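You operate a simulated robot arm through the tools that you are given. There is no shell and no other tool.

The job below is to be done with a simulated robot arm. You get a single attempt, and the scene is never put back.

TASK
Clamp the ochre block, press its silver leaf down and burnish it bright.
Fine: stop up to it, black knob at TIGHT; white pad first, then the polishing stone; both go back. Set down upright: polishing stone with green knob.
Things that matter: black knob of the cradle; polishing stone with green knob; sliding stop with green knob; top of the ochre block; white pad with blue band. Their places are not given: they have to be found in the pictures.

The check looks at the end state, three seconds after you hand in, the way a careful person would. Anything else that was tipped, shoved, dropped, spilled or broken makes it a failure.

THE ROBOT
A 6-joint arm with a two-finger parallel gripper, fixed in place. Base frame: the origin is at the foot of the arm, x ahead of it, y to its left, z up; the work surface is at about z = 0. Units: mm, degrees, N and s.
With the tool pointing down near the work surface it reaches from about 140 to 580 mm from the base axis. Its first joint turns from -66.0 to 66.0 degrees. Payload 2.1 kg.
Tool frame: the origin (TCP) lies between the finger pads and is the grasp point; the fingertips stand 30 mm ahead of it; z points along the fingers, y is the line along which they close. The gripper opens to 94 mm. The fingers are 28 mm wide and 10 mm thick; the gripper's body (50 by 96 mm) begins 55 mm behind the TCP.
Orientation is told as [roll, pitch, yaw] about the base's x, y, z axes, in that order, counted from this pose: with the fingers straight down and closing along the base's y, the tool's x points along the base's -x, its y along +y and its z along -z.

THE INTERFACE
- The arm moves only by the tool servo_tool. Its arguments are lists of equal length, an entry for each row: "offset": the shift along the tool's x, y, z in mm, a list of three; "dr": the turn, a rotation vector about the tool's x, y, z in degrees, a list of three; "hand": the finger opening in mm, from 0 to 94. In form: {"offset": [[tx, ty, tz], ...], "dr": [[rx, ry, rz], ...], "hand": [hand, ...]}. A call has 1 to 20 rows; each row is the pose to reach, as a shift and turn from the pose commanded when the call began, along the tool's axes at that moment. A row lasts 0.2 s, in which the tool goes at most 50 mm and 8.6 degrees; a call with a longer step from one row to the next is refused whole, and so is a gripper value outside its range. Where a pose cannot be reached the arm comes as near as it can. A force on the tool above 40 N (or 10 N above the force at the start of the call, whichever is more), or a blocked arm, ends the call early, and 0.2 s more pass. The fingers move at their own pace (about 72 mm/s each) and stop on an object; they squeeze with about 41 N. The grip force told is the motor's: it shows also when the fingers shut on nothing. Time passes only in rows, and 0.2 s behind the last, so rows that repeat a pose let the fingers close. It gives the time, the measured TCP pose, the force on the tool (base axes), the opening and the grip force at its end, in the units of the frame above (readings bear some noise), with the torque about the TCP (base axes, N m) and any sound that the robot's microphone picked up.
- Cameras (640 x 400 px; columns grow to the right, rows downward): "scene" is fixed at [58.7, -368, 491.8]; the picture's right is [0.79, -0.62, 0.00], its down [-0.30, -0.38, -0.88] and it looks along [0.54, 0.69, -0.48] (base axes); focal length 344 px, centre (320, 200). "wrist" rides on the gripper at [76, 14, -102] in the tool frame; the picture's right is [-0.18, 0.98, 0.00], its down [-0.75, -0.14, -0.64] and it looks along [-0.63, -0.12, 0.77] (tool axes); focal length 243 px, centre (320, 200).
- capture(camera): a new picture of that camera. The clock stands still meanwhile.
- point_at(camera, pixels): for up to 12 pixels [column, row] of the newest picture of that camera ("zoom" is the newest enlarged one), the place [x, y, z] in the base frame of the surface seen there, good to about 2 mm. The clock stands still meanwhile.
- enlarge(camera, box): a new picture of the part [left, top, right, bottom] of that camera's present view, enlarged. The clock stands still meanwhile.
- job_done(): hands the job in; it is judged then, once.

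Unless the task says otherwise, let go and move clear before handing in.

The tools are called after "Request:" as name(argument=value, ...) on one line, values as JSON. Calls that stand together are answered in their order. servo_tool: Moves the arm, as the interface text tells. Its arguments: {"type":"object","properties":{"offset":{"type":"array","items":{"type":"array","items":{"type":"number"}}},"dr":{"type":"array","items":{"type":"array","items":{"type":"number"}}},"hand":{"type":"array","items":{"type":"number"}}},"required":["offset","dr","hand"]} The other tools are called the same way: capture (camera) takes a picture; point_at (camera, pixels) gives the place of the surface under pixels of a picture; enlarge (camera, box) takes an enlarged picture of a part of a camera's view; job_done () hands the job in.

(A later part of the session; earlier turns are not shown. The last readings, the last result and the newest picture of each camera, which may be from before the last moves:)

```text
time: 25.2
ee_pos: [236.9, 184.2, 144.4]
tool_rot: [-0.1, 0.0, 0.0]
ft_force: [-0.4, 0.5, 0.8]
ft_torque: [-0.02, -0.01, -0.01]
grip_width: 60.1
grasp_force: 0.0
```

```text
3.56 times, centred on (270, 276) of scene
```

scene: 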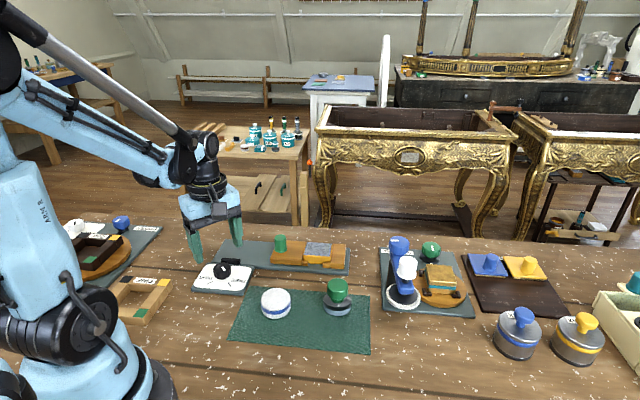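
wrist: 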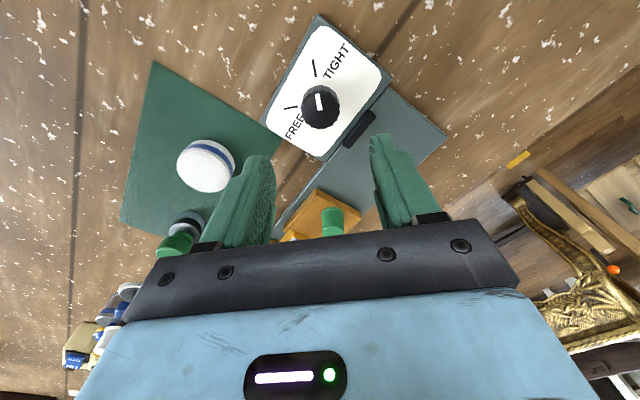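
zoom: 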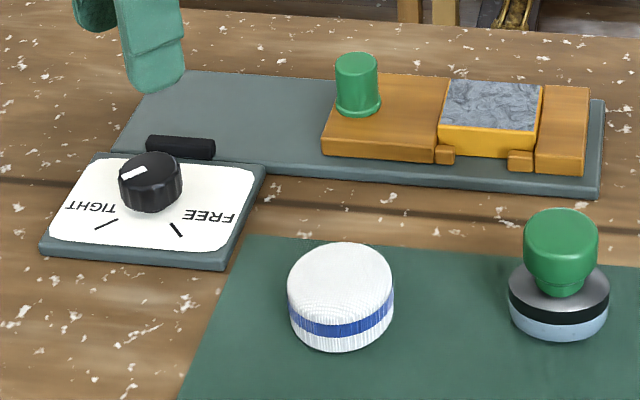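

Knob is at TIGHT. Now move over the white pad to measure it.

Request:
servo_tool(offset=[[-8, -34, -6], [-17, -68, -6], [-26, -102, -6], [-34, -135, -6], [-34, -135, -6]], dr=[[0, 0, 0], [0, 0, 0], [0, 0, 0], [0, 0, 0], [0, 0, 0]], hand=[94, 94, 94, 94, 94])

Request:
capture(camera="wrist")

Request:
enlarge(camera="scene", box=[220, 260, 380, 360])

```text
time: 26.4
ee_pos: [270.9, 49.0, 151.3]
tool_rot: [0.0, 0.0, 0.1]
ft_force: [-0.4, -0.9, -0.2]
ft_torque: [0.0, -0.04, -0.03]
grip_width: 94.3
grasp_force: 0.1
```

```text
taken
```

wrist: 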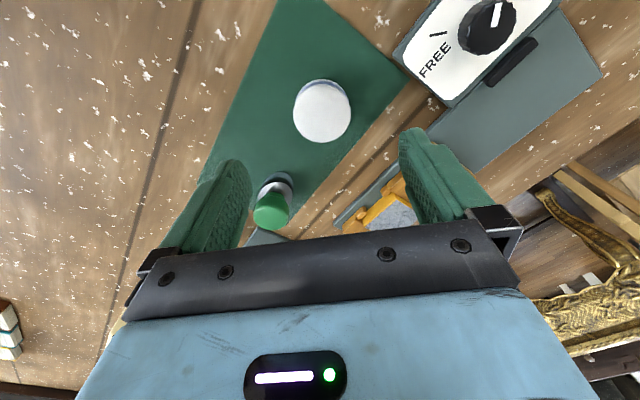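

```text
4.00 times, centred on (300, 310) of scene
```

zoom: 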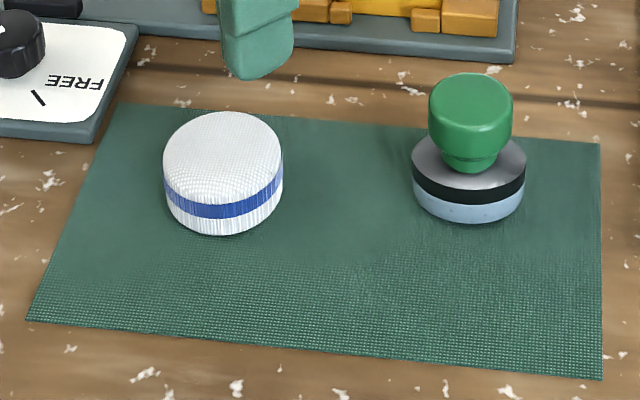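

Pad centre in the wrist picture is about (322,111). Measuring pad and stone from both views.

Request:
point_at(camera="wrist", pixels=[[322, 112], [296, 112], [348, 114], [322, 88], [322, 138], [272, 211], [260, 211], [286, 211], [280, 185], [268, 188], [291, 184], [280, 222]])

Request:
point_at(camera="zoom", pixels=[[222, 157], [168, 165], [278, 165], [222, 117], [222, 195], [222, 232], [470, 95], [470, 218], [415, 188], [523, 188], [432, 100], [511, 100]])

```text
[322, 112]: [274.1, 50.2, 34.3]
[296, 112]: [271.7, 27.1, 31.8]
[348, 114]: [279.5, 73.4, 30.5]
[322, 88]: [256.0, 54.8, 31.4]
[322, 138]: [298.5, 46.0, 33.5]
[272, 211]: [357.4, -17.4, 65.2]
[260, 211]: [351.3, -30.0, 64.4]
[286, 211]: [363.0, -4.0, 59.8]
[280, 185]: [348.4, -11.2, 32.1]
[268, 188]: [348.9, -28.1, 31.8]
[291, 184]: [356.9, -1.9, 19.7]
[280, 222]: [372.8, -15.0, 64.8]
```

```text
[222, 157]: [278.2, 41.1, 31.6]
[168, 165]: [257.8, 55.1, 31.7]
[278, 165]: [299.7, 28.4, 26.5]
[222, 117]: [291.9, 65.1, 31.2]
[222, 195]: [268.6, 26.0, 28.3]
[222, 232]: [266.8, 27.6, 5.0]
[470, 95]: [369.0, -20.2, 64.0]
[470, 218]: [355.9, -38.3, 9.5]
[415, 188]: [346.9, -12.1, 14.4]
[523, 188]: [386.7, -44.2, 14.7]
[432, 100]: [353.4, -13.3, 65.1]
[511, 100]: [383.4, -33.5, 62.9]
```

Pad centre ≈(278,47.5), Ø~50, height 32. Descend around it and grip.

Request:
servo_tool(offset=[[-8, -0.7, 40], [-8, -0.7, 80], [-8, -0.7, 107], [-8, -0.7, 107], [-8, -0.7, 107], [-8, -0.7, 107], [-8, -0.7, 107]], dr=[[0, 0, 0], [0, 0, 0], [0, 0, 0], [0, 0, 0], [0, 0, 0], [0, 0, 0], [0, 0, 0]], hand=[94, 94, 94, 94, 70, 50, 40])

Request:
capture(camera="wrist")

Request:
enlarge(camera="scene", box=[220, 230, 380, 330])

```text
time: 28.0
ee_pos: [281.3, 46.6, 41.9]
tool_rot: [0.1, 0.0, 0.0]
ft_force: [-0.1, 0.0, 0.4]
ft_torque: [-0.01, 0.0, -0.01]
grip_width: 51.2
grasp_force: 41.4
```

```text
taken
```

wrist: 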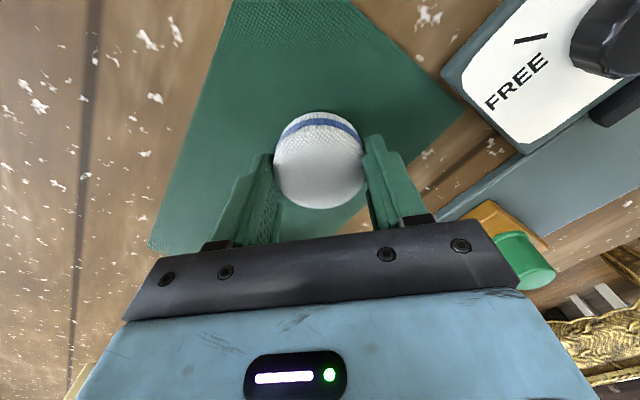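

```text
4.00 times, centred on (300, 280) of scene
```

zoom: 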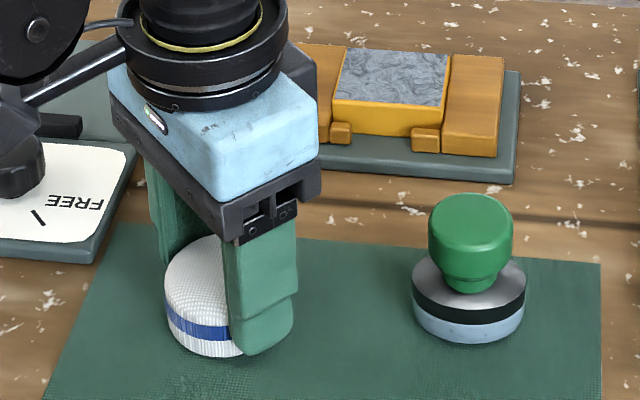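

Pad held at 51 mm. Now remeasure the leaf's top corners in the zoom ((345,48),(450,55),(438,109),(333,98)), and lift.

Request:
point_at(camera="zoom", pixels=[[347, 51], [448, 58], [436, 106], [335, 95], [391, 77], [472, 100], [500, 65], [320, 60], [480, 62], [395, 52], [385, 103], [600, 300]])

Request:
servo_tool(offset=[[0, 0, -20], [0, 0, -50], [0, 0, -80], [0, 0, -80]], dr=[[0, 0, 0], [0, 0, 0], [0, 0, 0], [0, 0, 0]], hand=[40, 40, 40, 40])

Request:
enlarge(camera="scene", box=[220, 210, 380, 330])

Request:
capture(camera="wrist")

```text
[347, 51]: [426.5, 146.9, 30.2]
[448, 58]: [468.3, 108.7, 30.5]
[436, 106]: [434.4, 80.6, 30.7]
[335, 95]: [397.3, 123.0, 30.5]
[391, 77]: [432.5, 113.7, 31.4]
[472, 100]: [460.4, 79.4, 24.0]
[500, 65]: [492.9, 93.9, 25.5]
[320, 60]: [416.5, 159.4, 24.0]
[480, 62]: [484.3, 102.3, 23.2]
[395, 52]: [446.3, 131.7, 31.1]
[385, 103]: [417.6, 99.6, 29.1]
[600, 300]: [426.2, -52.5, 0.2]
```

```text
time: 29.0
ee_pos: [279.1, 45.8, 123.4]
tool_rot: [0.0, 0.1, 0.0]
ft_force: [-0.2, 0.3, -0.3]
ft_torque: [0.01, 0.0, 0.0]
grip_width: 50.9
grasp_force: 40.9
```

```text
3.33 times, centred on (300, 270) of scene
```

zoom: 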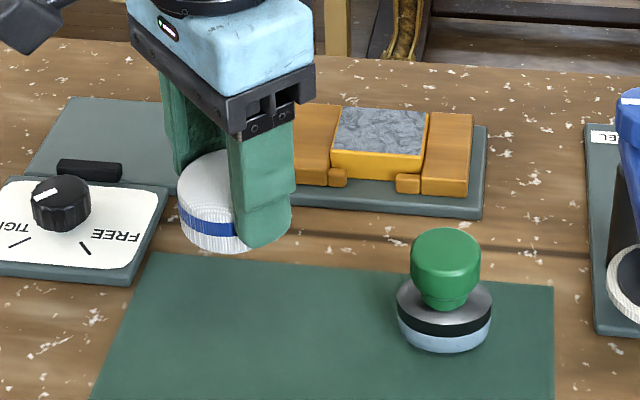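

```text
taken
```

wrist: 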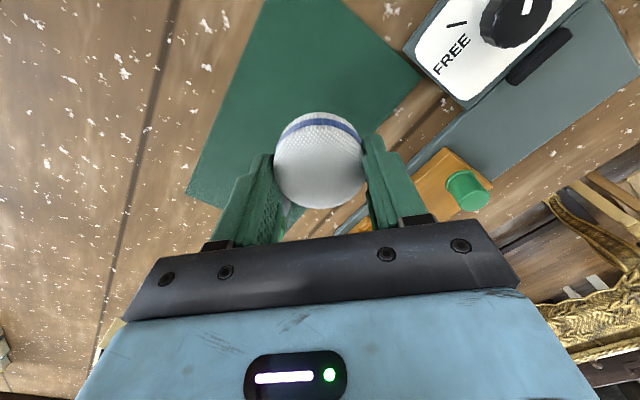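

The leaf centre works out to about (430,116), top z≈31. Carry the pad above it.

Request:
servo_tool(offset=[[-30, 13, 0], [-68, 30, 0], [-106, 48, 0], [-140, 63, 0], [-152, 68.5, 0], [-152, 68.5, 0]], dr=[[0, 0, 0], [0, 0, 0], [0, 0, 0], [0, 0, 0], [0, 0, 0], [0, 0, 0]], hand=[40, 40, 40, 40, 40, 40])

Request:
capture(camera="wrist")

Request:
enlarge(camera="scene", box=[240, 190, 400, 290])

```text
time: 30.4
ee_pos: [430.5, 115.2, 122.9]
tool_rot: [0.0, -0.1, 0.1]
ft_force: [-0.2, 0.1, -0.8]
ft_torque: [-0.02, 0.02, -0.02]
grip_width: 51.6
grasp_force: 41.2
```

```text
taken
```

wrist: 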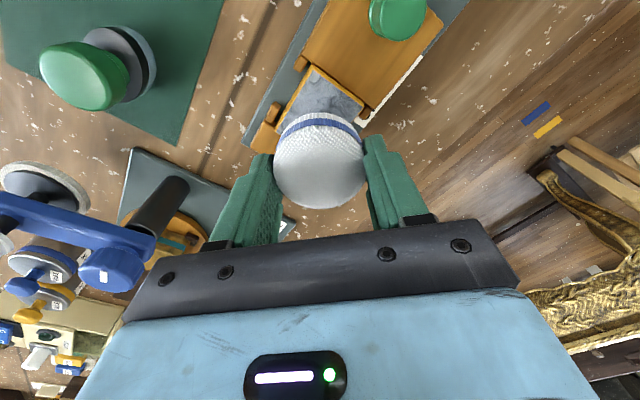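

```text
4.00 times, centred on (320, 240) of scene
```

zoom: 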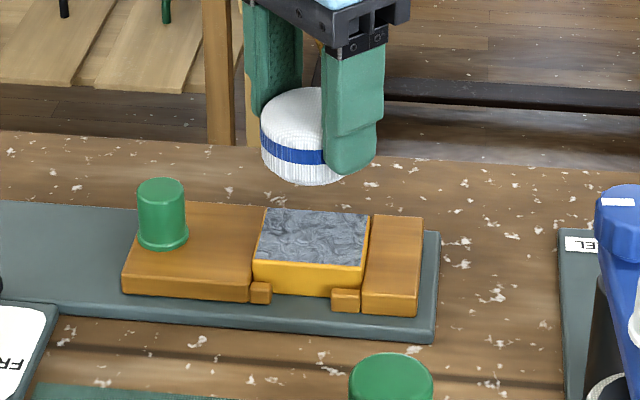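

Pad is above the leaf. Before lowering, check how near the wheel station's blue handle and black arm come ((110,268),(165,200)).

Request:
point_at(camera="wrist", pixels=[[110, 268], [135, 240], [170, 200], [200, 225], [135, 160], [320, 90], [295, 120], [355, 110], [316, 72]])

Request:
servo_tool(offset=[[0, 0, 20], [0, 0, 40], [0, 0, 46], [0, 0, 46]], dr=[[0, 0, 0], [0, 0, 0], [0, 0, 0], [0, 0, 0]], hand=[40, 40, 40, 40])

Request:
enlarge(camera="scene", box=[240, 190, 400, 290])

Request:
capture(camera="wrist")

```text
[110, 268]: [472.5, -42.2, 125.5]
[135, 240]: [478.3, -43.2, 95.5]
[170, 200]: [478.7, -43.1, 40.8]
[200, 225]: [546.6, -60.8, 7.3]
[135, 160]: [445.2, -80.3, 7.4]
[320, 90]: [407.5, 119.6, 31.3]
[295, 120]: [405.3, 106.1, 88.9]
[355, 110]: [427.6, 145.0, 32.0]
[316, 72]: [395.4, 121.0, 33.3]
```

```text
time: 31.4
ee_pos: [430.5, 117.3, 76.9]
tool_rot: [-0.1, 0.0, 0.0]
ft_force: [-0.5, -0.1, 0.3]
ft_torque: [0.03, -0.02, 0.01]
grip_width: 51.3
grasp_force: 41.0
```

```text
4.00 times, centred on (320, 240) of scene
```

zoom: 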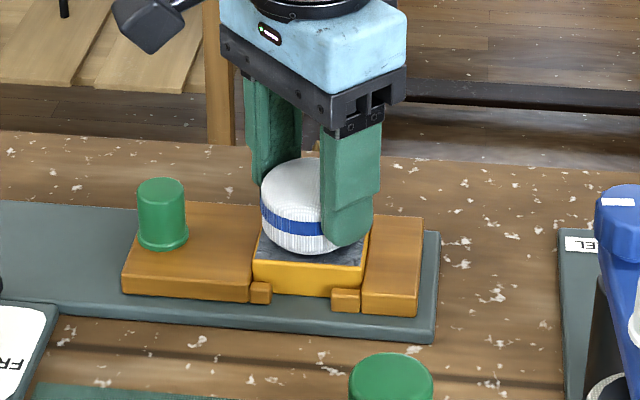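

```text
taken
```

wrist: 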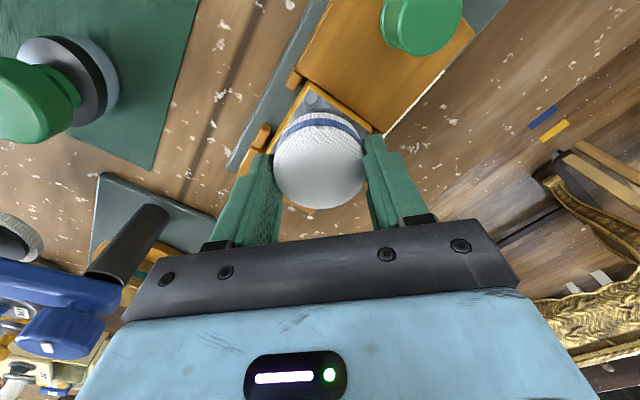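

Pad hovers a few mm above the leaf, clear of everything. Lower in small steps to contact.

Request:
servo_tool(offset=[[0, 0, 1], [0, 0, 2], [0, 0, 2.5], [0, 0, 2.5]], dr=[[0, 0, 0], [0, 0, 0], [0, 0, 0], [0, 0, 0]], hand=[40, 40, 40, 40])

```text
time: 32.4
ee_pos: [430.2, 117.8, 74.5]
tool_rot: [0.0, 0.0, -0.1]
ft_force: [-0.1, 0.3, -1.4]
ft_torque: [-0.03, 0.01, 0.0]
grip_width: 51.6
grasp_force: 40.8
```

No contact yet at z≈74; continue down.

Request:
servo_tool(offset=[[0, 0, 0.5], [0, 0, 1], [0, 0, 1]], dr=[[0, 0, 0], [0, 0, 0], [0, 0, 0]], hand=[40, 40, 40])

Request:
servo_tool(offset=[[0, 0, 0.3], [0, 0, 0.6], [0, 0, 0.6]], dr=[[0, 0, 0], [0, 0, 0], [0, 0, 0]], hand=[40, 40, 40])

```text
time: 33.2
ee_pos: [429.5, 117.4, 72.8]
tool_rot: [0.0, -0.1, -0.1]
ft_force: [0.6, 0.4, 18.2]
ft_torque: [-0.09, 0.02, 0.04]
grip_width: 51.8
grasp_force: 41.6
```

```text
time: 34.0
ee_pos: [430.3, 116.2, 73.6]
tool_rot: [0.0, -0.1, -0.1]
ft_force: [1.7, -1.5, 35.6]
ft_torque: [-0.26, 0.05, 0.06]
grip_width: 51.4
grasp_force: 40.6
```

Contact: 18 N then 36 N. Lift 10 mm and inspect the leaf for what changed.

Request:
servo_tool(offset=[[0, 0, -5], [0, 0, -30], [0, 0, -60], [20, 0, -90], [60, 0, -90], [60, 0, -90]], dr=[[0, 0, 0], [0, 0, 0], [0, 0, 0], [0, 0, 0], [0, 0, 0], [0, 0, 0]], hand=[40, 40, 40, 40, 40, 40])

Request:
enlarge(camera="scene", box=[260, 220, 360, 282])

Request:
capture(camera="wrist")

```text
time: 35.4
ee_pos: [370.0, 117.3, 163.6]
tool_rot: [0.1, 0.0, 0.0]
ft_force: [-0.2, 0.3, -0.8]
ft_torque: [-0.01, 0.0, 0.01]
grip_width: 51.5
grasp_force: 41.1
```

```text
6.40 times, centred on (310, 251) of scene
```

zoom: 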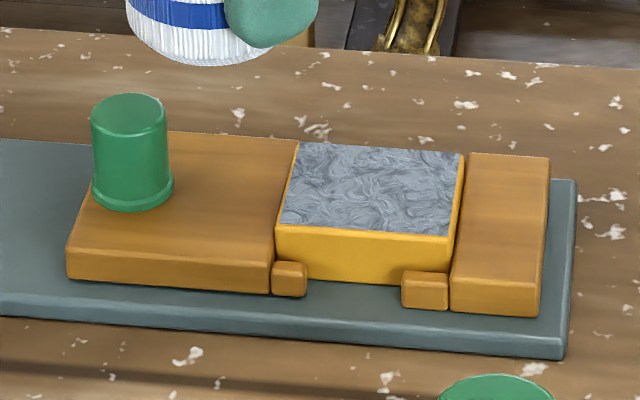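

```text
taken
```

wrist: 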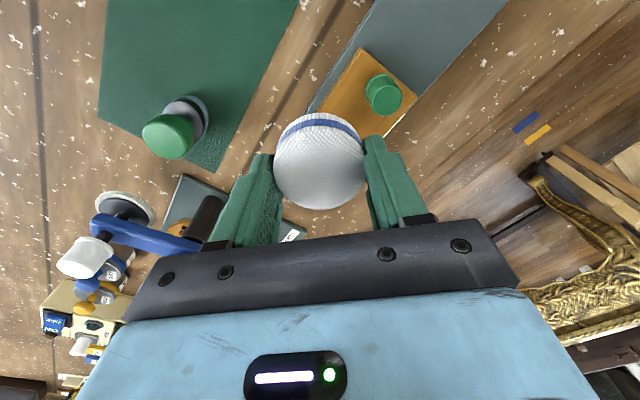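

The leaf looks still somewhat crinkled; enlarge more.

Request:
enlarge(camera="scene", box=[298, 236, 338, 262])

```text
15.38 times, centred on (318, 249) of scene
```

zoom: 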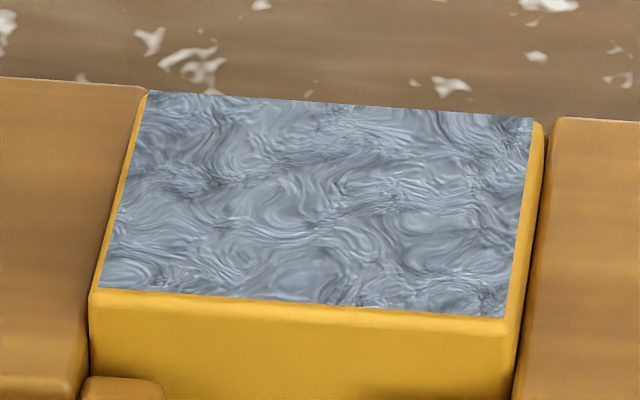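

I'll dab four offset spots so that all corners of the leaf are covered. First: u+12, v+8.

Request:
servo_tool(offset=[[-40, 0, 20], [-74.1, -2.8, 50], [-74.1, -2.8, 82], [-74.1, -2.8, 87.5], [-74.1, -2.8, 89.5], [-74.1, -2.8, 89.5], [-74.1, -2.8, 89.5]], dr=[[0, 0, 0], [0, 0, 0], [0, 0, 0], [0, 0, 0], [0, 0, 0], [0, 0, 0], [0, 0, 0]], hand=[40, 40, 40, 40, 40, 40, 40])

Request:
enlarge(camera="scene", box=[260, 220, 360, 282])

```text
time: 37.0
ee_pos: [443.3, 113.8, 73.4]
tool_rot: [0.0, 0.0, 0.1]
ft_force: [-2.6, -0.6, 35.6]
ft_torque: [-0.09, 0.31, -0.01]
grip_width: 51.5
grasp_force: 40.7
```

```text
6.40 times, centred on (310, 251) of scene
```

zoom: 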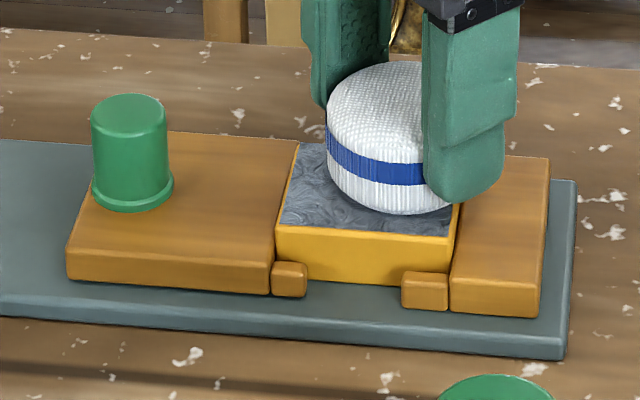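

35 N at the first dab, which is pressing properly. Now dabs 2, 3 and 4 at slightly lower force.

Request:
servo_tool(offset=[[0, 0, -8], [11.3, -11.3, -8], [11.3, -11.3, -2], [11.3, -11.3, -0.2], [11.3, -11.3, -0.2], [11.3, -11.3, -0.2], [11.3, -11.3, -8], [28.2, 5.6, -8], [28.2, 5.6, -2], [28.2, 5.6, -0.2], [28.2, 5.6, -0.2], [28.2, 5.6, -0.2], [28.2, 5.6, -8], [16.9, 16.9, -8], [16.9, 16.9, -2], [16.9, 16.9, -0.2], [16.9, 16.9, -0.2], [16.9, 16.9, -0.2]], dr=[[0, 0, 0], [0, 0, 0], [0, 0, 0], [0, 0, 0], [0, 0, 0], [0, 0, 0], [0, 0, 0], [0, 0, 0], [0, 0, 0], [0, 0, 0], [0, 0, 0], [0, 0, 0], [0, 0, 0], [0, 0, 0], [0, 0, 0], [0, 0, 0], [0, 0, 0], [0, 0, 0]], hand=[40, 40, 40, 40, 40, 40, 40, 40, 40, 40, 40, 40, 40, 40, 40, 40, 40, 40])

Request:
enlarge(camera="scene", box=[260, 220, 360, 282])

```text
time: 40.8
ee_pos: [427.9, 131.0, 73.6]
tool_rot: [0.0, 0.0, 0.1]
ft_force: [-0.3, -1.1, 7.5]
ft_torque: [-0.06, -0.07, -0.01]
grip_width: 51.6
grasp_force: 41.1
```

```text
6.40 times, centred on (310, 251) of scene
```

zoom: 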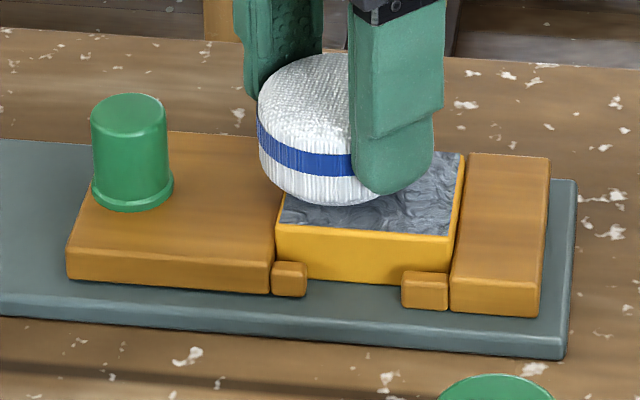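

Only 7.5 N here; press to ~25 N and hold.

Request:
servo_tool(offset=[[0, 0, 0.4], [0, 0, 0.7], [0, 0, 0.7]], dr=[[0, 0, 0], [0, 0, 0], [0, 0, 0]], hand=[40, 40, 40])

Request:
servo_tool(offset=[[0, 0, -8], [11.3, -11.3, -8], [11.3, -11.3, -2], [11.3, -11.3, 0.1], [11.3, -11.3, 0.1], [11.3, -11.3, 0.1]], dr=[[0, 0, 0], [0, 0, 0], [0, 0, 0], [0, 0, 0], [0, 0, 0], [0, 0, 0]], hand=[40, 40, 40, 40, 40, 40])

```text
time: 41.6
ee_pos: [428.0, 131.0, 72.8]
tool_rot: [0.0, -0.1, 0.0]
ft_force: [3.5, 2.3, 13.5]
ft_torque: [-0.01, -0.15, 0.05]
grip_width: 51.3
grasp_force: 41.1
```

```text
time: 43.0
ee_pos: [414.8, 120.1, 71.0]
tool_rot: [0.0, -0.1, 0.0]
ft_force: [-1.3, -1.1, 28.2]
ft_torque: [-0.05, -0.05, 0.03]
grip_width: 51.2
grasp_force: 41.2
```

Dab 3: 28 N. Now dab 2 again and then the centre, reading force each time.

Request:
servo_tool(offset=[[0, 0, -8], [-16.9, -16.9, -8], [-16.9, -16.9, -2], [-16.9, -16.9, 0], [-16.9, -16.9, 0], [-16.9, -16.9, 0]], dr=[[0, 0, 0], [0, 0, 0], [0, 0, 0], [0, 0, 0], [0, 0, 0], [0, 0, 0]], hand=[40, 40, 40, 40, 40, 40])

Request:
servo_tool(offset=[[0, 0, -8], [2.8, 14.1, -8], [2.8, 14.1, -2], [2.8, 14.1, 0], [2.8, 14.1, 0], [2.8, 14.1, 0]], dr=[[0, 0, 0], [0, 0, 0], [0, 0, 0], [0, 0, 0], [0, 0, 0], [0, 0, 0]], hand=[40, 40, 40, 40, 40, 40])

```text
time: 44.4
ee_pos: [432.6, 101.2, 74.1]
tool_rot: [0.0, 0.0, 0.0]
ft_force: [-1.3, 0.2, 27.0]
ft_torque: [0.07, 0.18, 0.02]
grip_width: 51.4
grasp_force: 41.4
```

```text
time: 45.8
ee_pos: [430.9, 116.4, 73.6]
tool_rot: [0.1, -0.1, 0.0]
ft_force: [-0.4, 1.5, 28.8]
ft_torque: [-0.07, 0.06, 0.03]
grip_width: 51.3
grasp_force: 41.7
```

Good, 27–29 N at both. Lift away and look at the leaf.

Request:
servo_tool(offset=[[0, 0, -8], [0, 0, -40], [0, 0, -80], [30, 0, -90], [60, 0, -90], [60, 0, -90]], dr=[[0, 0, 0], [0, 0, 0], [0, 0, 0], [0, 0, 0], [0, 0, 0], [0, 0, 0]], hand=[40, 40, 40, 40, 40, 40])

Request:
enlarge(camera="scene", box=[298, 236, 338, 262])

Request:
enlarge(camera="scene", box=[260, 220, 360, 282])

```text
time: 47.2
ee_pos: [368.5, 117.0, 163.7]
tool_rot: [0.0, 0.0, -0.1]
ft_force: [-0.4, 0.1, 0.0]
ft_torque: [-0.01, 0.0, 0.0]
grip_width: 51.6
grasp_force: 41.2
```

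```text
15.38 times, centred on (318, 249) of scene
```

zoom: 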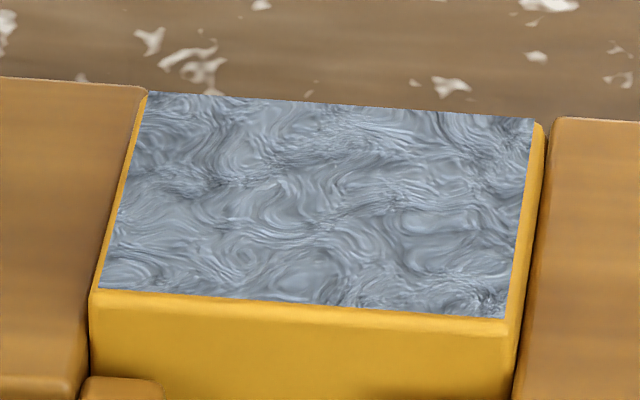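

```text
6.40 times, centred on (310, 251) of scene
```

zoom: 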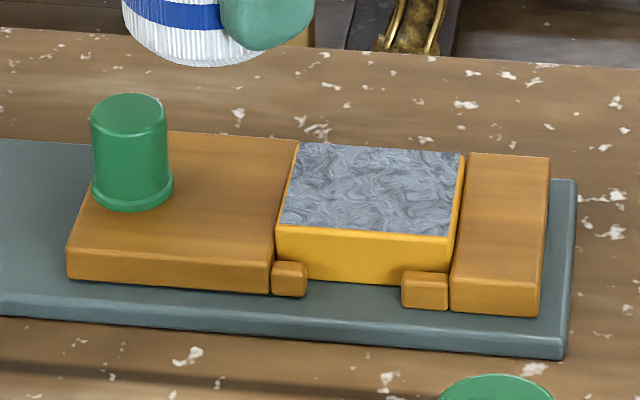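

The change is hard to judge from here. Take a closer wrist view of the leaf by moving beyond it.

Request:
servo_tool(offset=[[-40, 0, 10], [-80, 0, 20], [-100, 0, 20], [-100, 0, 20]], dr=[[0, 0, 0], [0, 0, 0], [0, 0, 0], [0, 0, 0]], hand=[40, 40, 40, 40])

Request:
enlarge(camera="wrist", box=[240, 0, 400, 130])

```text
time: 48.2
ee_pos: [471.1, 117.8, 143.0]
tool_rot: [0.1, 0.0, 0.0]
ft_force: [0.2, 0.2, -1.0]
ft_torque: [-0.01, 0.02, -0.02]
grip_width: 51.2
grasp_force: 41.3
```

```text
3.08 times, centred on (320, 65) of wrist
```

zoom: 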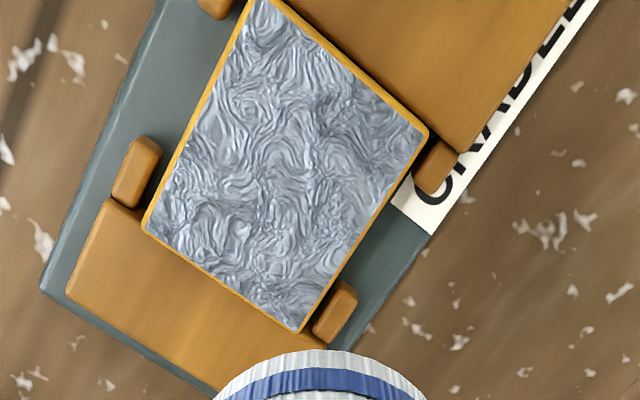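

The close view still shows crinkles (zoom (300,170)). I'll press again and add slow smoothing strokes with the pad along the block.

Request:
servo_tool(offset=[[20, 0, 20], [40, 0, 40], [40, 0, 62], [40, 0, 67], [40, 0, 69.7], [40, 0, 69.7], [35, -5, 69.7], [30, -10, 69.7], [30, -10, 69.7]], dr=[[0, 0, 0], [0, 0, 0], [0, 0, 0], [0, 0, 0], [0, 0, 0], [0, 0, 0], [0, 0, 0], [0, 0, 0], [0, 0, 0]], hand=[40, 40, 40, 40, 40, 40, 40, 40, 40])

```text
time: 50.2
ee_pos: [439.2, 108.0, 72.5]
tool_rot: [0.0, 0.0, 0.1]
ft_force: [-3.7, 3.9, 9.5]
ft_torque: [0.12, 0.14, -0.04]
grip_width: 51.3
grasp_force: 41.0
```

9.5 N with ~5 N friction. Add 0.4 mm and stroke back and forth along the block.

Request:
servo_tool(offset=[[5, 5, 0.4], [10, 10, 0.4], [15, 15, 0.4], [20, 20, 0.4], [15, 15, 0.4], [10, 10, 0.4], [5, 5, 0.4], [0, 0, 0.4], [5, 5, 0.4], [10, 10, 0.4], [15, 15, 0.4], [20, 20, 0.4], [15, 15, 0.4], [10, 10, 0.4], [10, 10, 0.4]], dr=[[0, 0, 0], [0, 0, 0], [0, 0, 0], [0, 0, 0], [0, 0, 0], [0, 0, 0], [0, 0, 0], [0, 0, 0], [0, 0, 0], [0, 0, 0], [0, 0, 0], [0, 0, 0], [0, 0, 0], [0, 0, 0], [0, 0, 0]], hand=[40, 40, 40, 40, 40, 40, 40, 40, 40, 40, 40, 40, 40, 40, 40])

```text
time: 51.0
ee_pos: [428.5, 118.3, 73.3]
tool_rot: [-0.2, -0.2, 0.0]
ft_force: [-1.0, -1.1, 15.1]
ft_torque: [-0.06, 0.11, 0.01]
grip_width: 51.2
grasp_force: 40.7
stopped in row 3: the force on the tool passed its limit at 42 N (the readings are from after the stop); the commanded pose is now the measured one
```

It tripped at 42 N mid-stroke; now 15 N. Stroke again gentler and slower at this height.

Request:
servo_tool(offset=[[-3, -3, 0], [-6, -6, 0], [-9, -9, 0], [-6, -6, 0], [-3, -3, 0], [0, 0, 0], [3, 3, 0], [6, 6, 0], [9, 9, 0], [6, 6, 0], [3, 3, 0], [0, 0, 0], [0, 0, 0]], dr=[[0, 0, 0], [0, 0, 0], [0, 0, 0], [0, 0, 0], [0, 0, 0], [0, 0, 0], [0, 0, 0], [0, 0, 0], [0, 0, 0], [0, 0, 0], [0, 0, 0], [0, 0, 0], [0, 0, 0]], hand=[40, 40, 40, 40, 40, 40, 40, 40, 40, 40, 40, 40, 40])

Request:
servo_tool(offset=[[0, 0, -8], [0, 0, -40], [0, 0, -70], [-30, 0, -70], [-42, 0, -70], [-42, 0, -70]], dr=[[0, 0, 0], [0, 0, 0], [0, 0, 0], [0, 0, 0], [0, 0, 0], [0, 0, 0]], hand=[40, 40, 40, 40, 40, 40])

Request:
enlarge(camera="wrist", box=[240, 0, 400, 130])

```text
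time: 53.8
ee_pos: [428.9, 117.4, 73.4]
tool_rot: [-0.2, -0.2, -0.1]
ft_force: [-1.6, 1.5, 4.2]
ft_torque: [0.08, 0.06, 0.05]
grip_width: 51.3
grasp_force: 41.3
```

```text
time: 55.2
ee_pos: [468.6, 118.8, 143.0]
tool_rot: [-0.3, -0.2, -0.2]
ft_force: [-0.2, -0.2, -0.8]
ft_torque: [0.03, 0.0, 0.0]
grip_width: 51.2
grasp_force: 41.3
```

```text
3.08 times, centred on (320, 65) of wrist
```

zoom: 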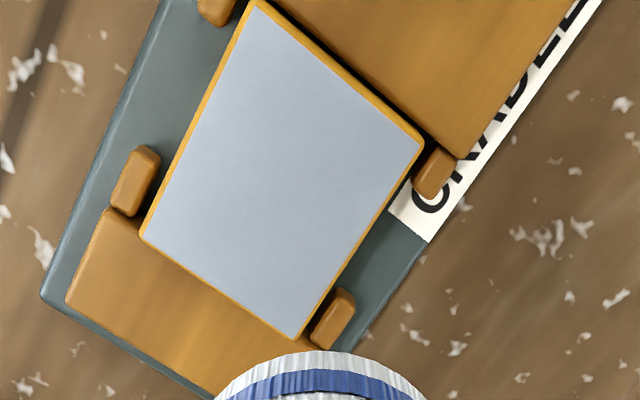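

The leaf is now smooth and flat all over. Carry the pad back to its place at (278,47.5) on the mat.

Request:
servo_tool(offset=[[40, -15, 0], [80, -30, 0], [120, -44, 0], [160, -59, 0], [192, -70.8, 10], [192, -70.8, 50], [192, -70.8, 85], [192, -70.8, 94], [192, -70.8, 94]], dr=[[0, 0, 0], [-0.2, 0.2, -0.1], [-0.2, 0.2, -0.1], [-0.2, 0.2, -0.1], [-0.2, 0.2, -0.1], [-0.2, 0.2, -0.1], [-0.2, 0.2, -0.1], [-0.2, 0.2, -0.1], [-0.2, 0.2, -0.1]], hand=[40, 40, 40, 40, 40, 40, 40, 40, 40])

Request:
enlarge(camera="scene", box=[220, 230, 380, 350])

```text
time: 57.2
ee_pos: [278.6, 47.1, 49.6]
tool_rot: [-0.1, 0.0, 0.0]
ft_force: [0.0, -0.4, -0.8]
ft_torque: [0.02, 0.05, 0.0]
grip_width: 51.3
grasp_force: 41.4
```

```text
3.33 times, centred on (300, 290) of scene
```

zoom: 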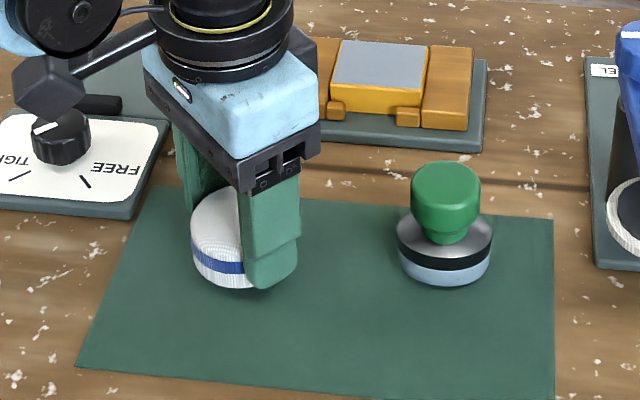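

Pad is a few mm above the mat at its old spot. Lower in small steps until contact.

Request:
servo_tool(offset=[[0, 0, 2], [0, 0, 4], [0, 0, 5.5], [0, 0, 5.5]], dr=[[0, 0, 0], [0, 0, 0], [0, 0, 0], [0, 0, 0]], hand=[40, 40, 40, 40])

```text
time: 58.2
ee_pos: [278.6, 47.3, 43.0]
tool_rot: [0.0, -0.1, 0.0]
ft_force: [0.0, 0.4, 0.1]
ft_torque: [0.01, 0.03, 0.03]
grip_width: 51.2
grasp_force: 40.8
```

No contact yet; continue 0.5 mm at a time.

Request:
servo_tool(offset=[[0, 0, 0.5], [0, 0, 1], [0, 0, 1]], dr=[[0, 0, 0], [0, 0, 0], [0, 0, 0]], hand=[40, 40, 40])

```text
time: 59.0
ee_pos: [277.9, 46.3, 42.3]
tool_rot: [0.0, 0.0, 0.0]
ft_force: [-0.3, -0.3, -0.8]
ft_torque: [0.0, 0.01, -0.01]
grip_width: 51.4
grasp_force: 41.4
```

Request:
servo_tool(offset=[[0, 0, 0.4], [0, 0, 0.8], [0, 0, 0.8]], dr=[[0, 0, 0], [0, 0, 0], [0, 0, 0]], hand=[40, 40, 40])

```text
time: 59.8
ee_pos: [278.1, 46.7, 41.9]
tool_rot: [0.0, 0.1, 0.0]
ft_force: [0.5, 0.4, 0.3]
ft_torque: [-0.02, -0.02, 0.04]
grip_width: 51.2
grasp_force: 41.4
```

Still no contact (pad may have shifted up a touch in the grip). Continue down.

Request:
servo_tool(offset=[[0, 0, 0.5], [0, 0, 1], [0, 0, 1]], dr=[[0, 0, 0], [0, 0, 0], [0, 0, 0]], hand=[40, 40, 40])

Request:
enlarge(camera="scene", box=[250, 270, 320, 320])

```text
time: 60.8
ee_pos: [278.0, 46.7, 41.6]
tool_rot: [0.0, -0.1, 0.1]
ft_force: [-1.1, 0.8, 19.2]
ft_torque: [-0.03, -0.13, 0.02]
grip_width: 51.2
grasp_force: 40.6
stopped in row 3: the force on the tool passed its limit at 41 N (the readings are from after the stop); the commanded pose is now the measured one
```

```text
8.00 times, centred on (285, 295) of scene
```

zoom: 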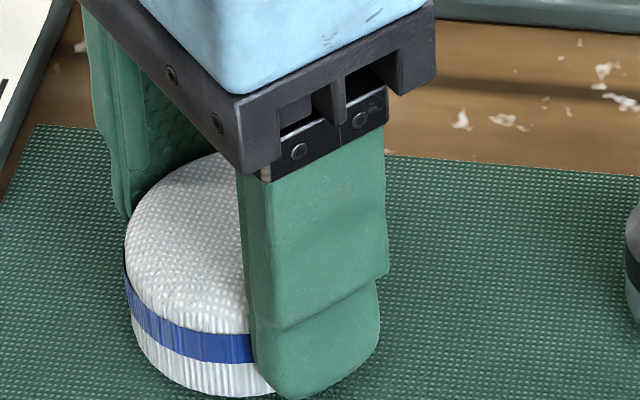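

Contact made, pad sits on the mat. Relieve 0.4 mm, open, and rise.

Request:
servo_tool(offset=[[0, 0, -0.4], [0, 0, -0.4], [0, 0, -0.4], [0, 0, -0.4], [0, 0, -0.4], [0, 0, -30], [0, 0, -70], [0, 0, -100], [0, 0, -100]], dr=[[0, 0, 0], [0, 0, 0], [0, 0, 0], [0, 0, 0], [0, 0, 0], [0, 0, 0], [0, 0, 0], [0, 0, 0], [0, 0, 0]], hand=[40, 60, 80, 94, 94, 94, 94, 94, 94])

Request:
capture(camera="scene")

Request:
capture(camera="wrist")

```text
time: 62.8
ee_pos: [278.1, 48.8, 140.7]
tool_rot: [0.1, 0.0, 0.1]
ft_force: [0.0, 0.3, -0.6]
ft_torque: [-0.02, 0.02, 0.03]
grip_width: 94.1
grasp_force: 0.0
```

```text
taken
```

scene: 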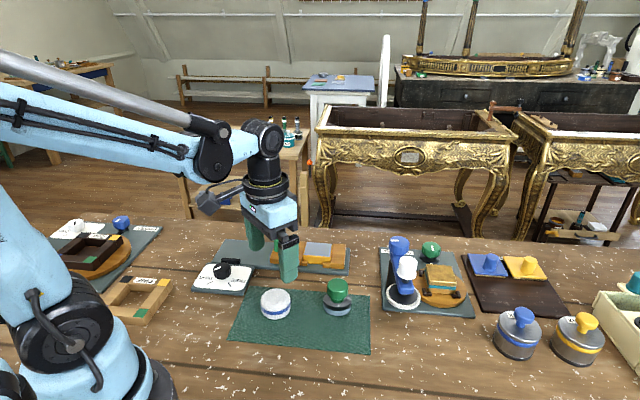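

```text
taken
```

wrist: 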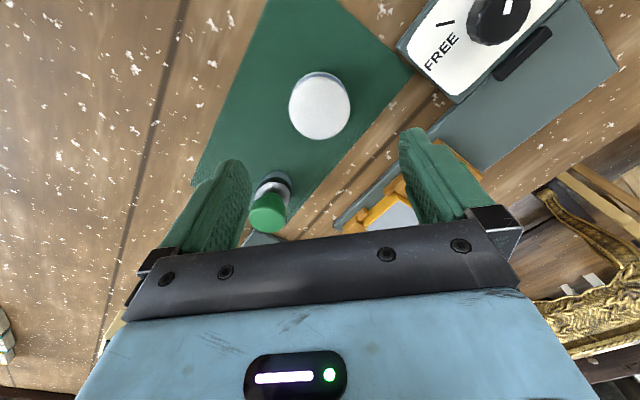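

Pad is back in its place. Now move above the stone to measure it.

Request:
servo_tool(offset=[[-24, -24, -10], [-48, -48, -20], [-72, -72, -28], [-72, -72, -28]], dr=[[0, 0, 0], [0, 0, 0], [0, 0, 0], [0, 0, 0]], hand=[94, 94, 94, 94])

Request:
capture(camera="wrist")

Request:
enlarge(camera="scene", box=[300, 265, 372, 325])

```text
time: 63.8
ee_pos: [350.3, -25.1, 168.7]
tool_rot: [0.1, 0.0, 0.1]
ft_force: [-0.3, 0.5, -0.1]
ft_torque: [-0.02, -0.01, 0.0]
grip_width: 93.9
grasp_force: 0.0
```

```text
taken
```

wrist: 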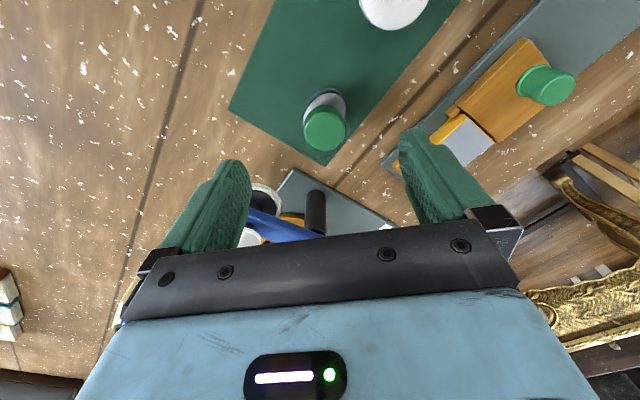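

```text
6.67 times, centred on (336, 295) of scene
```

zoom: 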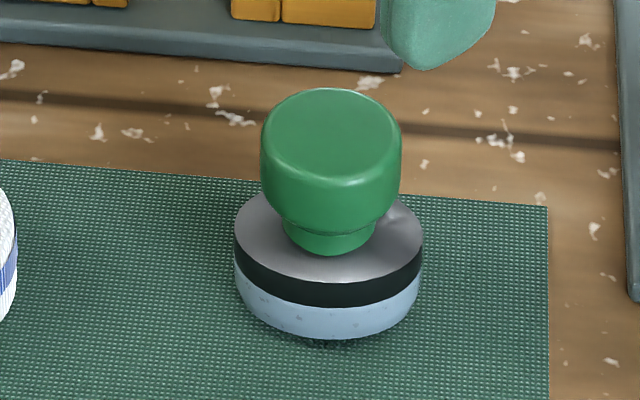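

Stone clear: knob top ellipse centred around zoom (331,130); wrist top centre (324,128). Measure.

Request:
point_at(camera="zoom", pixels=[[331, 130], [266, 130], [396, 130], [331, 92], [331, 172], [331, 250], [240, 240], [418, 240], [331, 330], [331, 200], [290, 235], [372, 235]])

Request:
point_at(camera="wrist", pixels=[[324, 128], [308, 128], [341, 128], [324, 112], [324, 146], [326, 94], [345, 105], [304, 105], [312, 95], [340, 95]])

```text
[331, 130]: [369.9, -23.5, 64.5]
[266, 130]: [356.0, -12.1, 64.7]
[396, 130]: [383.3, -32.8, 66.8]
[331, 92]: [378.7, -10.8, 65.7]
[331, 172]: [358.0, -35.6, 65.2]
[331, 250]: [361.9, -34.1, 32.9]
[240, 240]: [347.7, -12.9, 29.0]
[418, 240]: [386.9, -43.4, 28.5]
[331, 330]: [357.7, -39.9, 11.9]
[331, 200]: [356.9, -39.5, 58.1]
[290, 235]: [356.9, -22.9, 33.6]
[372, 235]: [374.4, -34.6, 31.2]
```

```text
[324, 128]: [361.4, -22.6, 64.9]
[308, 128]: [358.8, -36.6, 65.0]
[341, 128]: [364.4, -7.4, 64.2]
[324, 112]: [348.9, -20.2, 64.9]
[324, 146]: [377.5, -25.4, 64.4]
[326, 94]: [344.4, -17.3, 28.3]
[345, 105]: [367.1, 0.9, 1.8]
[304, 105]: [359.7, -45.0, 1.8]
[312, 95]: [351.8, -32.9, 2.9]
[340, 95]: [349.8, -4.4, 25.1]
```

Stone knob centre ≈(366,−22.5), Ø36, wide part z 45–65. Descend and grip with tips at z≈38.

Request:
servo_tool(offset=[[-8, 2.8, 30], [-16, 2.8, 60], [-16, 2.8, 90], [-16, 2.8, 101], [-16, 2.8, 101], [-16, 2.8, 101], [-16, 2.8, 101], [-16, 2.8, 101], [-16, 2.8, 101]], dr=[[0, 0, 0], [0, 0, 0], [0, 0, 0], [0, 0, 0], [0, 0, 0], [0, 0, 0], [0, 0, 0], [0, 0, 0], [0, 0, 0]], hand=[94, 94, 94, 94, 94, 70, 50, 36, 26])

Request:
capture(camera="wrist")

Request:
enlarge(camera="scene", box=[260, 225, 372, 325])

```text
time: 65.8
ee_pos: [366.2, -21.1, 67.9]
tool_rot: [0.1, 0.0, 0.1]
ft_force: [-0.5, 0.0, -0.5]
ft_torque: [0.0, -0.02, 0.0]
grip_width: 36.2
grasp_force: 40.9
```

```text
taken
```

wrist: 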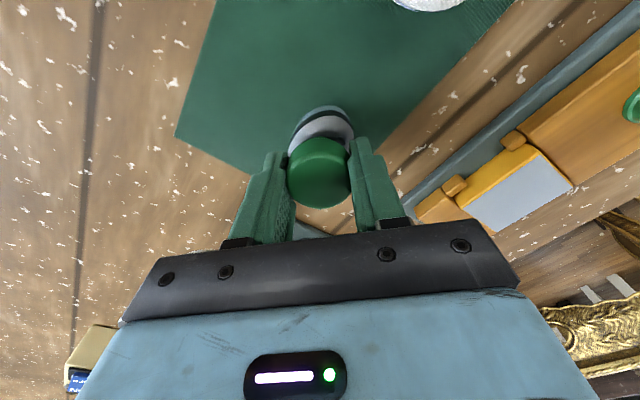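

```text
4.00 times, centred on (316, 275) of scene
```

zoom: 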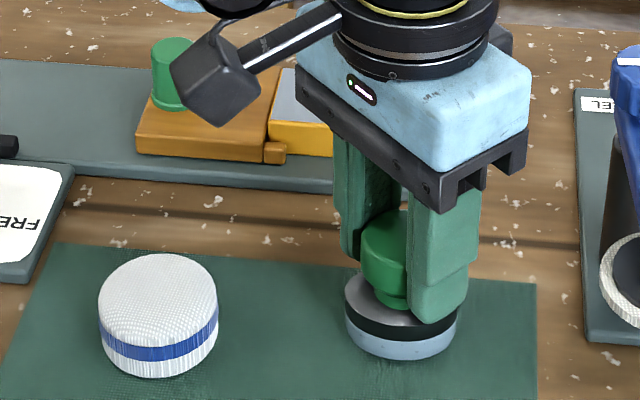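

Stone gripped at 36.2 mm. Lift it and carry above the leaf.

Request:
servo_tool(offset=[[0, 0, -10], [0, 0, -40], [0, 0, -70], [-8, 20, -75], [-24, 55, -75], [-42, 95, -75], [-64, 138, -75], [-64, 138.5, -75]], dr=[[0, 0, 0], [0, 0, 0], [0, 0, 0], [0, 0, 0], [0, 0, 0], [0, 0, 0], [0, 0, 0], [0, 0, 0]], hand=[26, 26, 26, 26, 26, 26, 26, 26])

Request:
enlarge(camera="scene", box=[240, 180, 400, 290])

Request:
capture(camera="wrist")

```text
time: 67.6
ee_pos: [431.1, 117.8, 143.4]
tool_rot: [0.0, -0.1, 0.0]
ft_force: [-0.4, 0.7, -0.2]
ft_torque: [0.01, 0.02, 0.02]
grip_width: 36.0
grasp_force: 40.5
```

```text
3.64 times, centred on (320, 235) of scene
```

zoom: 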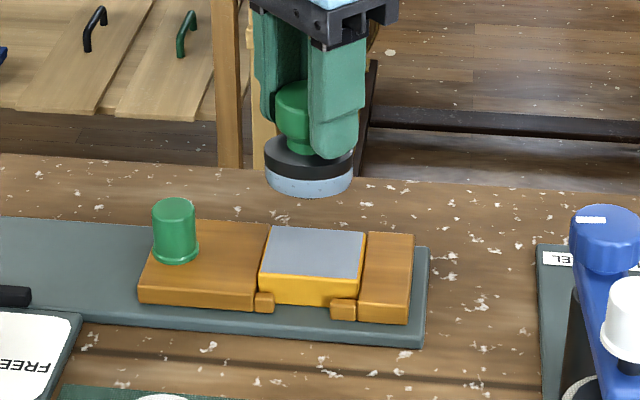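

```text
taken
```

wrist: 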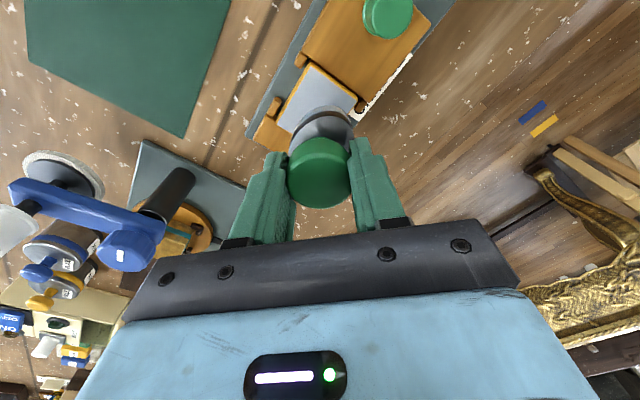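

Stone above the leaf. Lower to just above contact (expected near z≈99).

Request:
servo_tool(offset=[[0, 0, 20], [0, 0, 36], [0, 0, 41], [0, 0, 41]], dr=[[0, 0, 0], [0, 0, 0], [0, 0, 0], [0, 0, 0]], hand=[26, 26, 26, 26])

Request:
servo_tool(offset=[[0, 0, 0.7], [0, 0, 1.4], [0, 0, 1.4]], dr=[[0, 0, 0], [0, 0, 0], [0, 0, 0]], hand=[26, 26, 26])

Request:
enlarge(camera="scene", box=[260, 210, 370, 282])

```text
time: 68.6
ee_pos: [430.8, 116.9, 100.4]
tool_rot: [0.1, 0.1, 0.0]
ft_force: [-0.5, -0.1, -0.6]
ft_torque: [-0.01, 0.01, 0.04]
grip_width: 36.0
grasp_force: 41.2
```

```text
time: 69.4
ee_pos: [428.5, 116.3, 99.9]
tool_rot: [0.1, 0.0, 0.0]
ft_force: [-0.3, 0.4, 8.3]
ft_torque: [-0.06, -0.03, -0.02]
grip_width: 36.0
grasp_force: 41.0
```

```text
5.56 times, centred on (315, 246) of scene
```

zoom: 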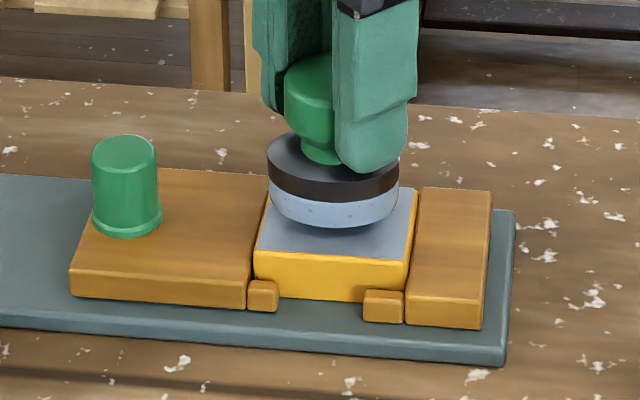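

Contact at 8 N. Add 0.2 mm and make gentle strokes along the block.

Request:
servo_tool(offset=[[0, 0, 0.2], [-3, -3, 0.2], [-6, -6, 0.2], [-9, -9, 0.2], [-6, -6, 0.2], [-3, -3, 0.2], [0, 0, 0.2], [3, 3, 0.2], [6, 6, 0.2], [9, 9, 0.2], [6, 6, 0.2], [3, 3, 0.2], [0, 0, 0.2], [0, 0, 0.2]], dr=[[0, 0, 0], [0, 0, 0], [0, 0, 0], [0, 0, 0], [0, 0, 0], [0, 0, 0], [0, 0, 0], [0, 0, 0], [0, 0, 0], [0, 0, 0], [0, 0, 0], [0, 0, 0], [0, 0, 0], [0, 0, 0]], hand=[26, 26, 26, 26, 26, 26, 26, 26, 26, 26, 26, 26, 26, 26])

Request:
enlarge(camera="scene", box=[260, 210, 370, 282])

```text
time: 72.4
ee_pos: [430.0, 116.9, 100.6]
tool_rot: [0.1, 0.0, 0.0]
ft_force: [0.4, -0.2, -0.5]
ft_torque: [0.03, -0.02, -0.03]
grip_width: 36.1
grasp_force: 40.7
```

```text
5.56 times, centred on (315, 246) of scene
```

zoom: 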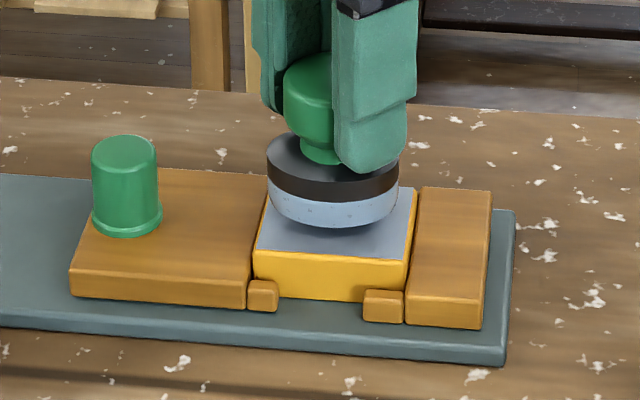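

Force fell to zero: the stone slid up slightly in the grip. Press again to get ~15–20 N.

Request:
servo_tool(offset=[[0, 0, 0.3], [0, 0, 0.5], [0, 0, 0.5]], dr=[[0, 0, 0], [0, 0, 0], [0, 0, 0]], hand=[20, 20, 20])

```text
time: 73.2
ee_pos: [429.6, 117.5, 98.5]
tool_rot: [0.1, 0.0, 0.0]
ft_force: [-1.5, -2.3, 19.5]
ft_torque: [-0.18, 0.07, 0.02]
grip_width: 35.9
grasp_force: 41.0
```

19.5 N now. Stroke along the block.

Request:
servo_tool(offset=[[-3, -3, 0], [-6, -6, 0], [-9, -9, 0], [-6, -6, 0], [-3, -3, 0], [0, 0, 0], [3, 3, 0], [6, 6, 0], [9, 9, 0], [6, 6, 0], [3, 3, 0], [0, 0, 0], [0, 0, 0]], dr=[[0, 0, 0], [0, 0, 0], [0, 0, 0], [0, 0, 0], [0, 0, 0], [0, 0, 0], [0, 0, 0], [0, 0, 0], [0, 0, 0], [0, 0, 0], [0, 0, 0], [0, 0, 0], [0, 0, 0]], hand=[20, 20, 20, 20, 20, 20, 20, 20, 20, 20, 20, 20, 20])

Request:
enlarge(camera="scene", box=[260, 210, 370, 282])

```text
time: 76.0
ee_pos: [431.8, 117.2, 99.1]
tool_rot: [0.1, 0.0, 0.1]
ft_force: [-2.5, 2.7, 9.0]
ft_torque: [0.16, 0.16, 0.01]
grip_width: 35.9
grasp_force: 41.3
```

```text
5.56 times, centred on (315, 246) of scene
```

zoom: 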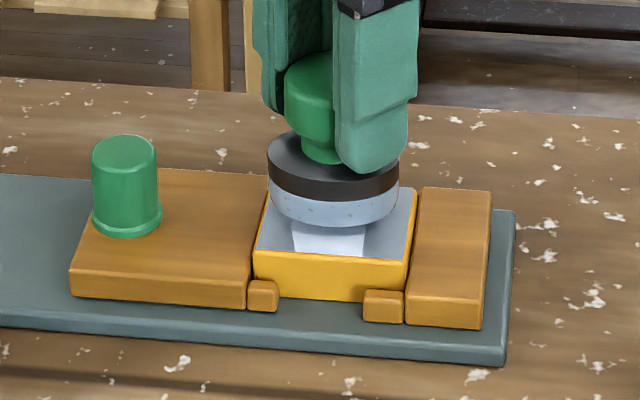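

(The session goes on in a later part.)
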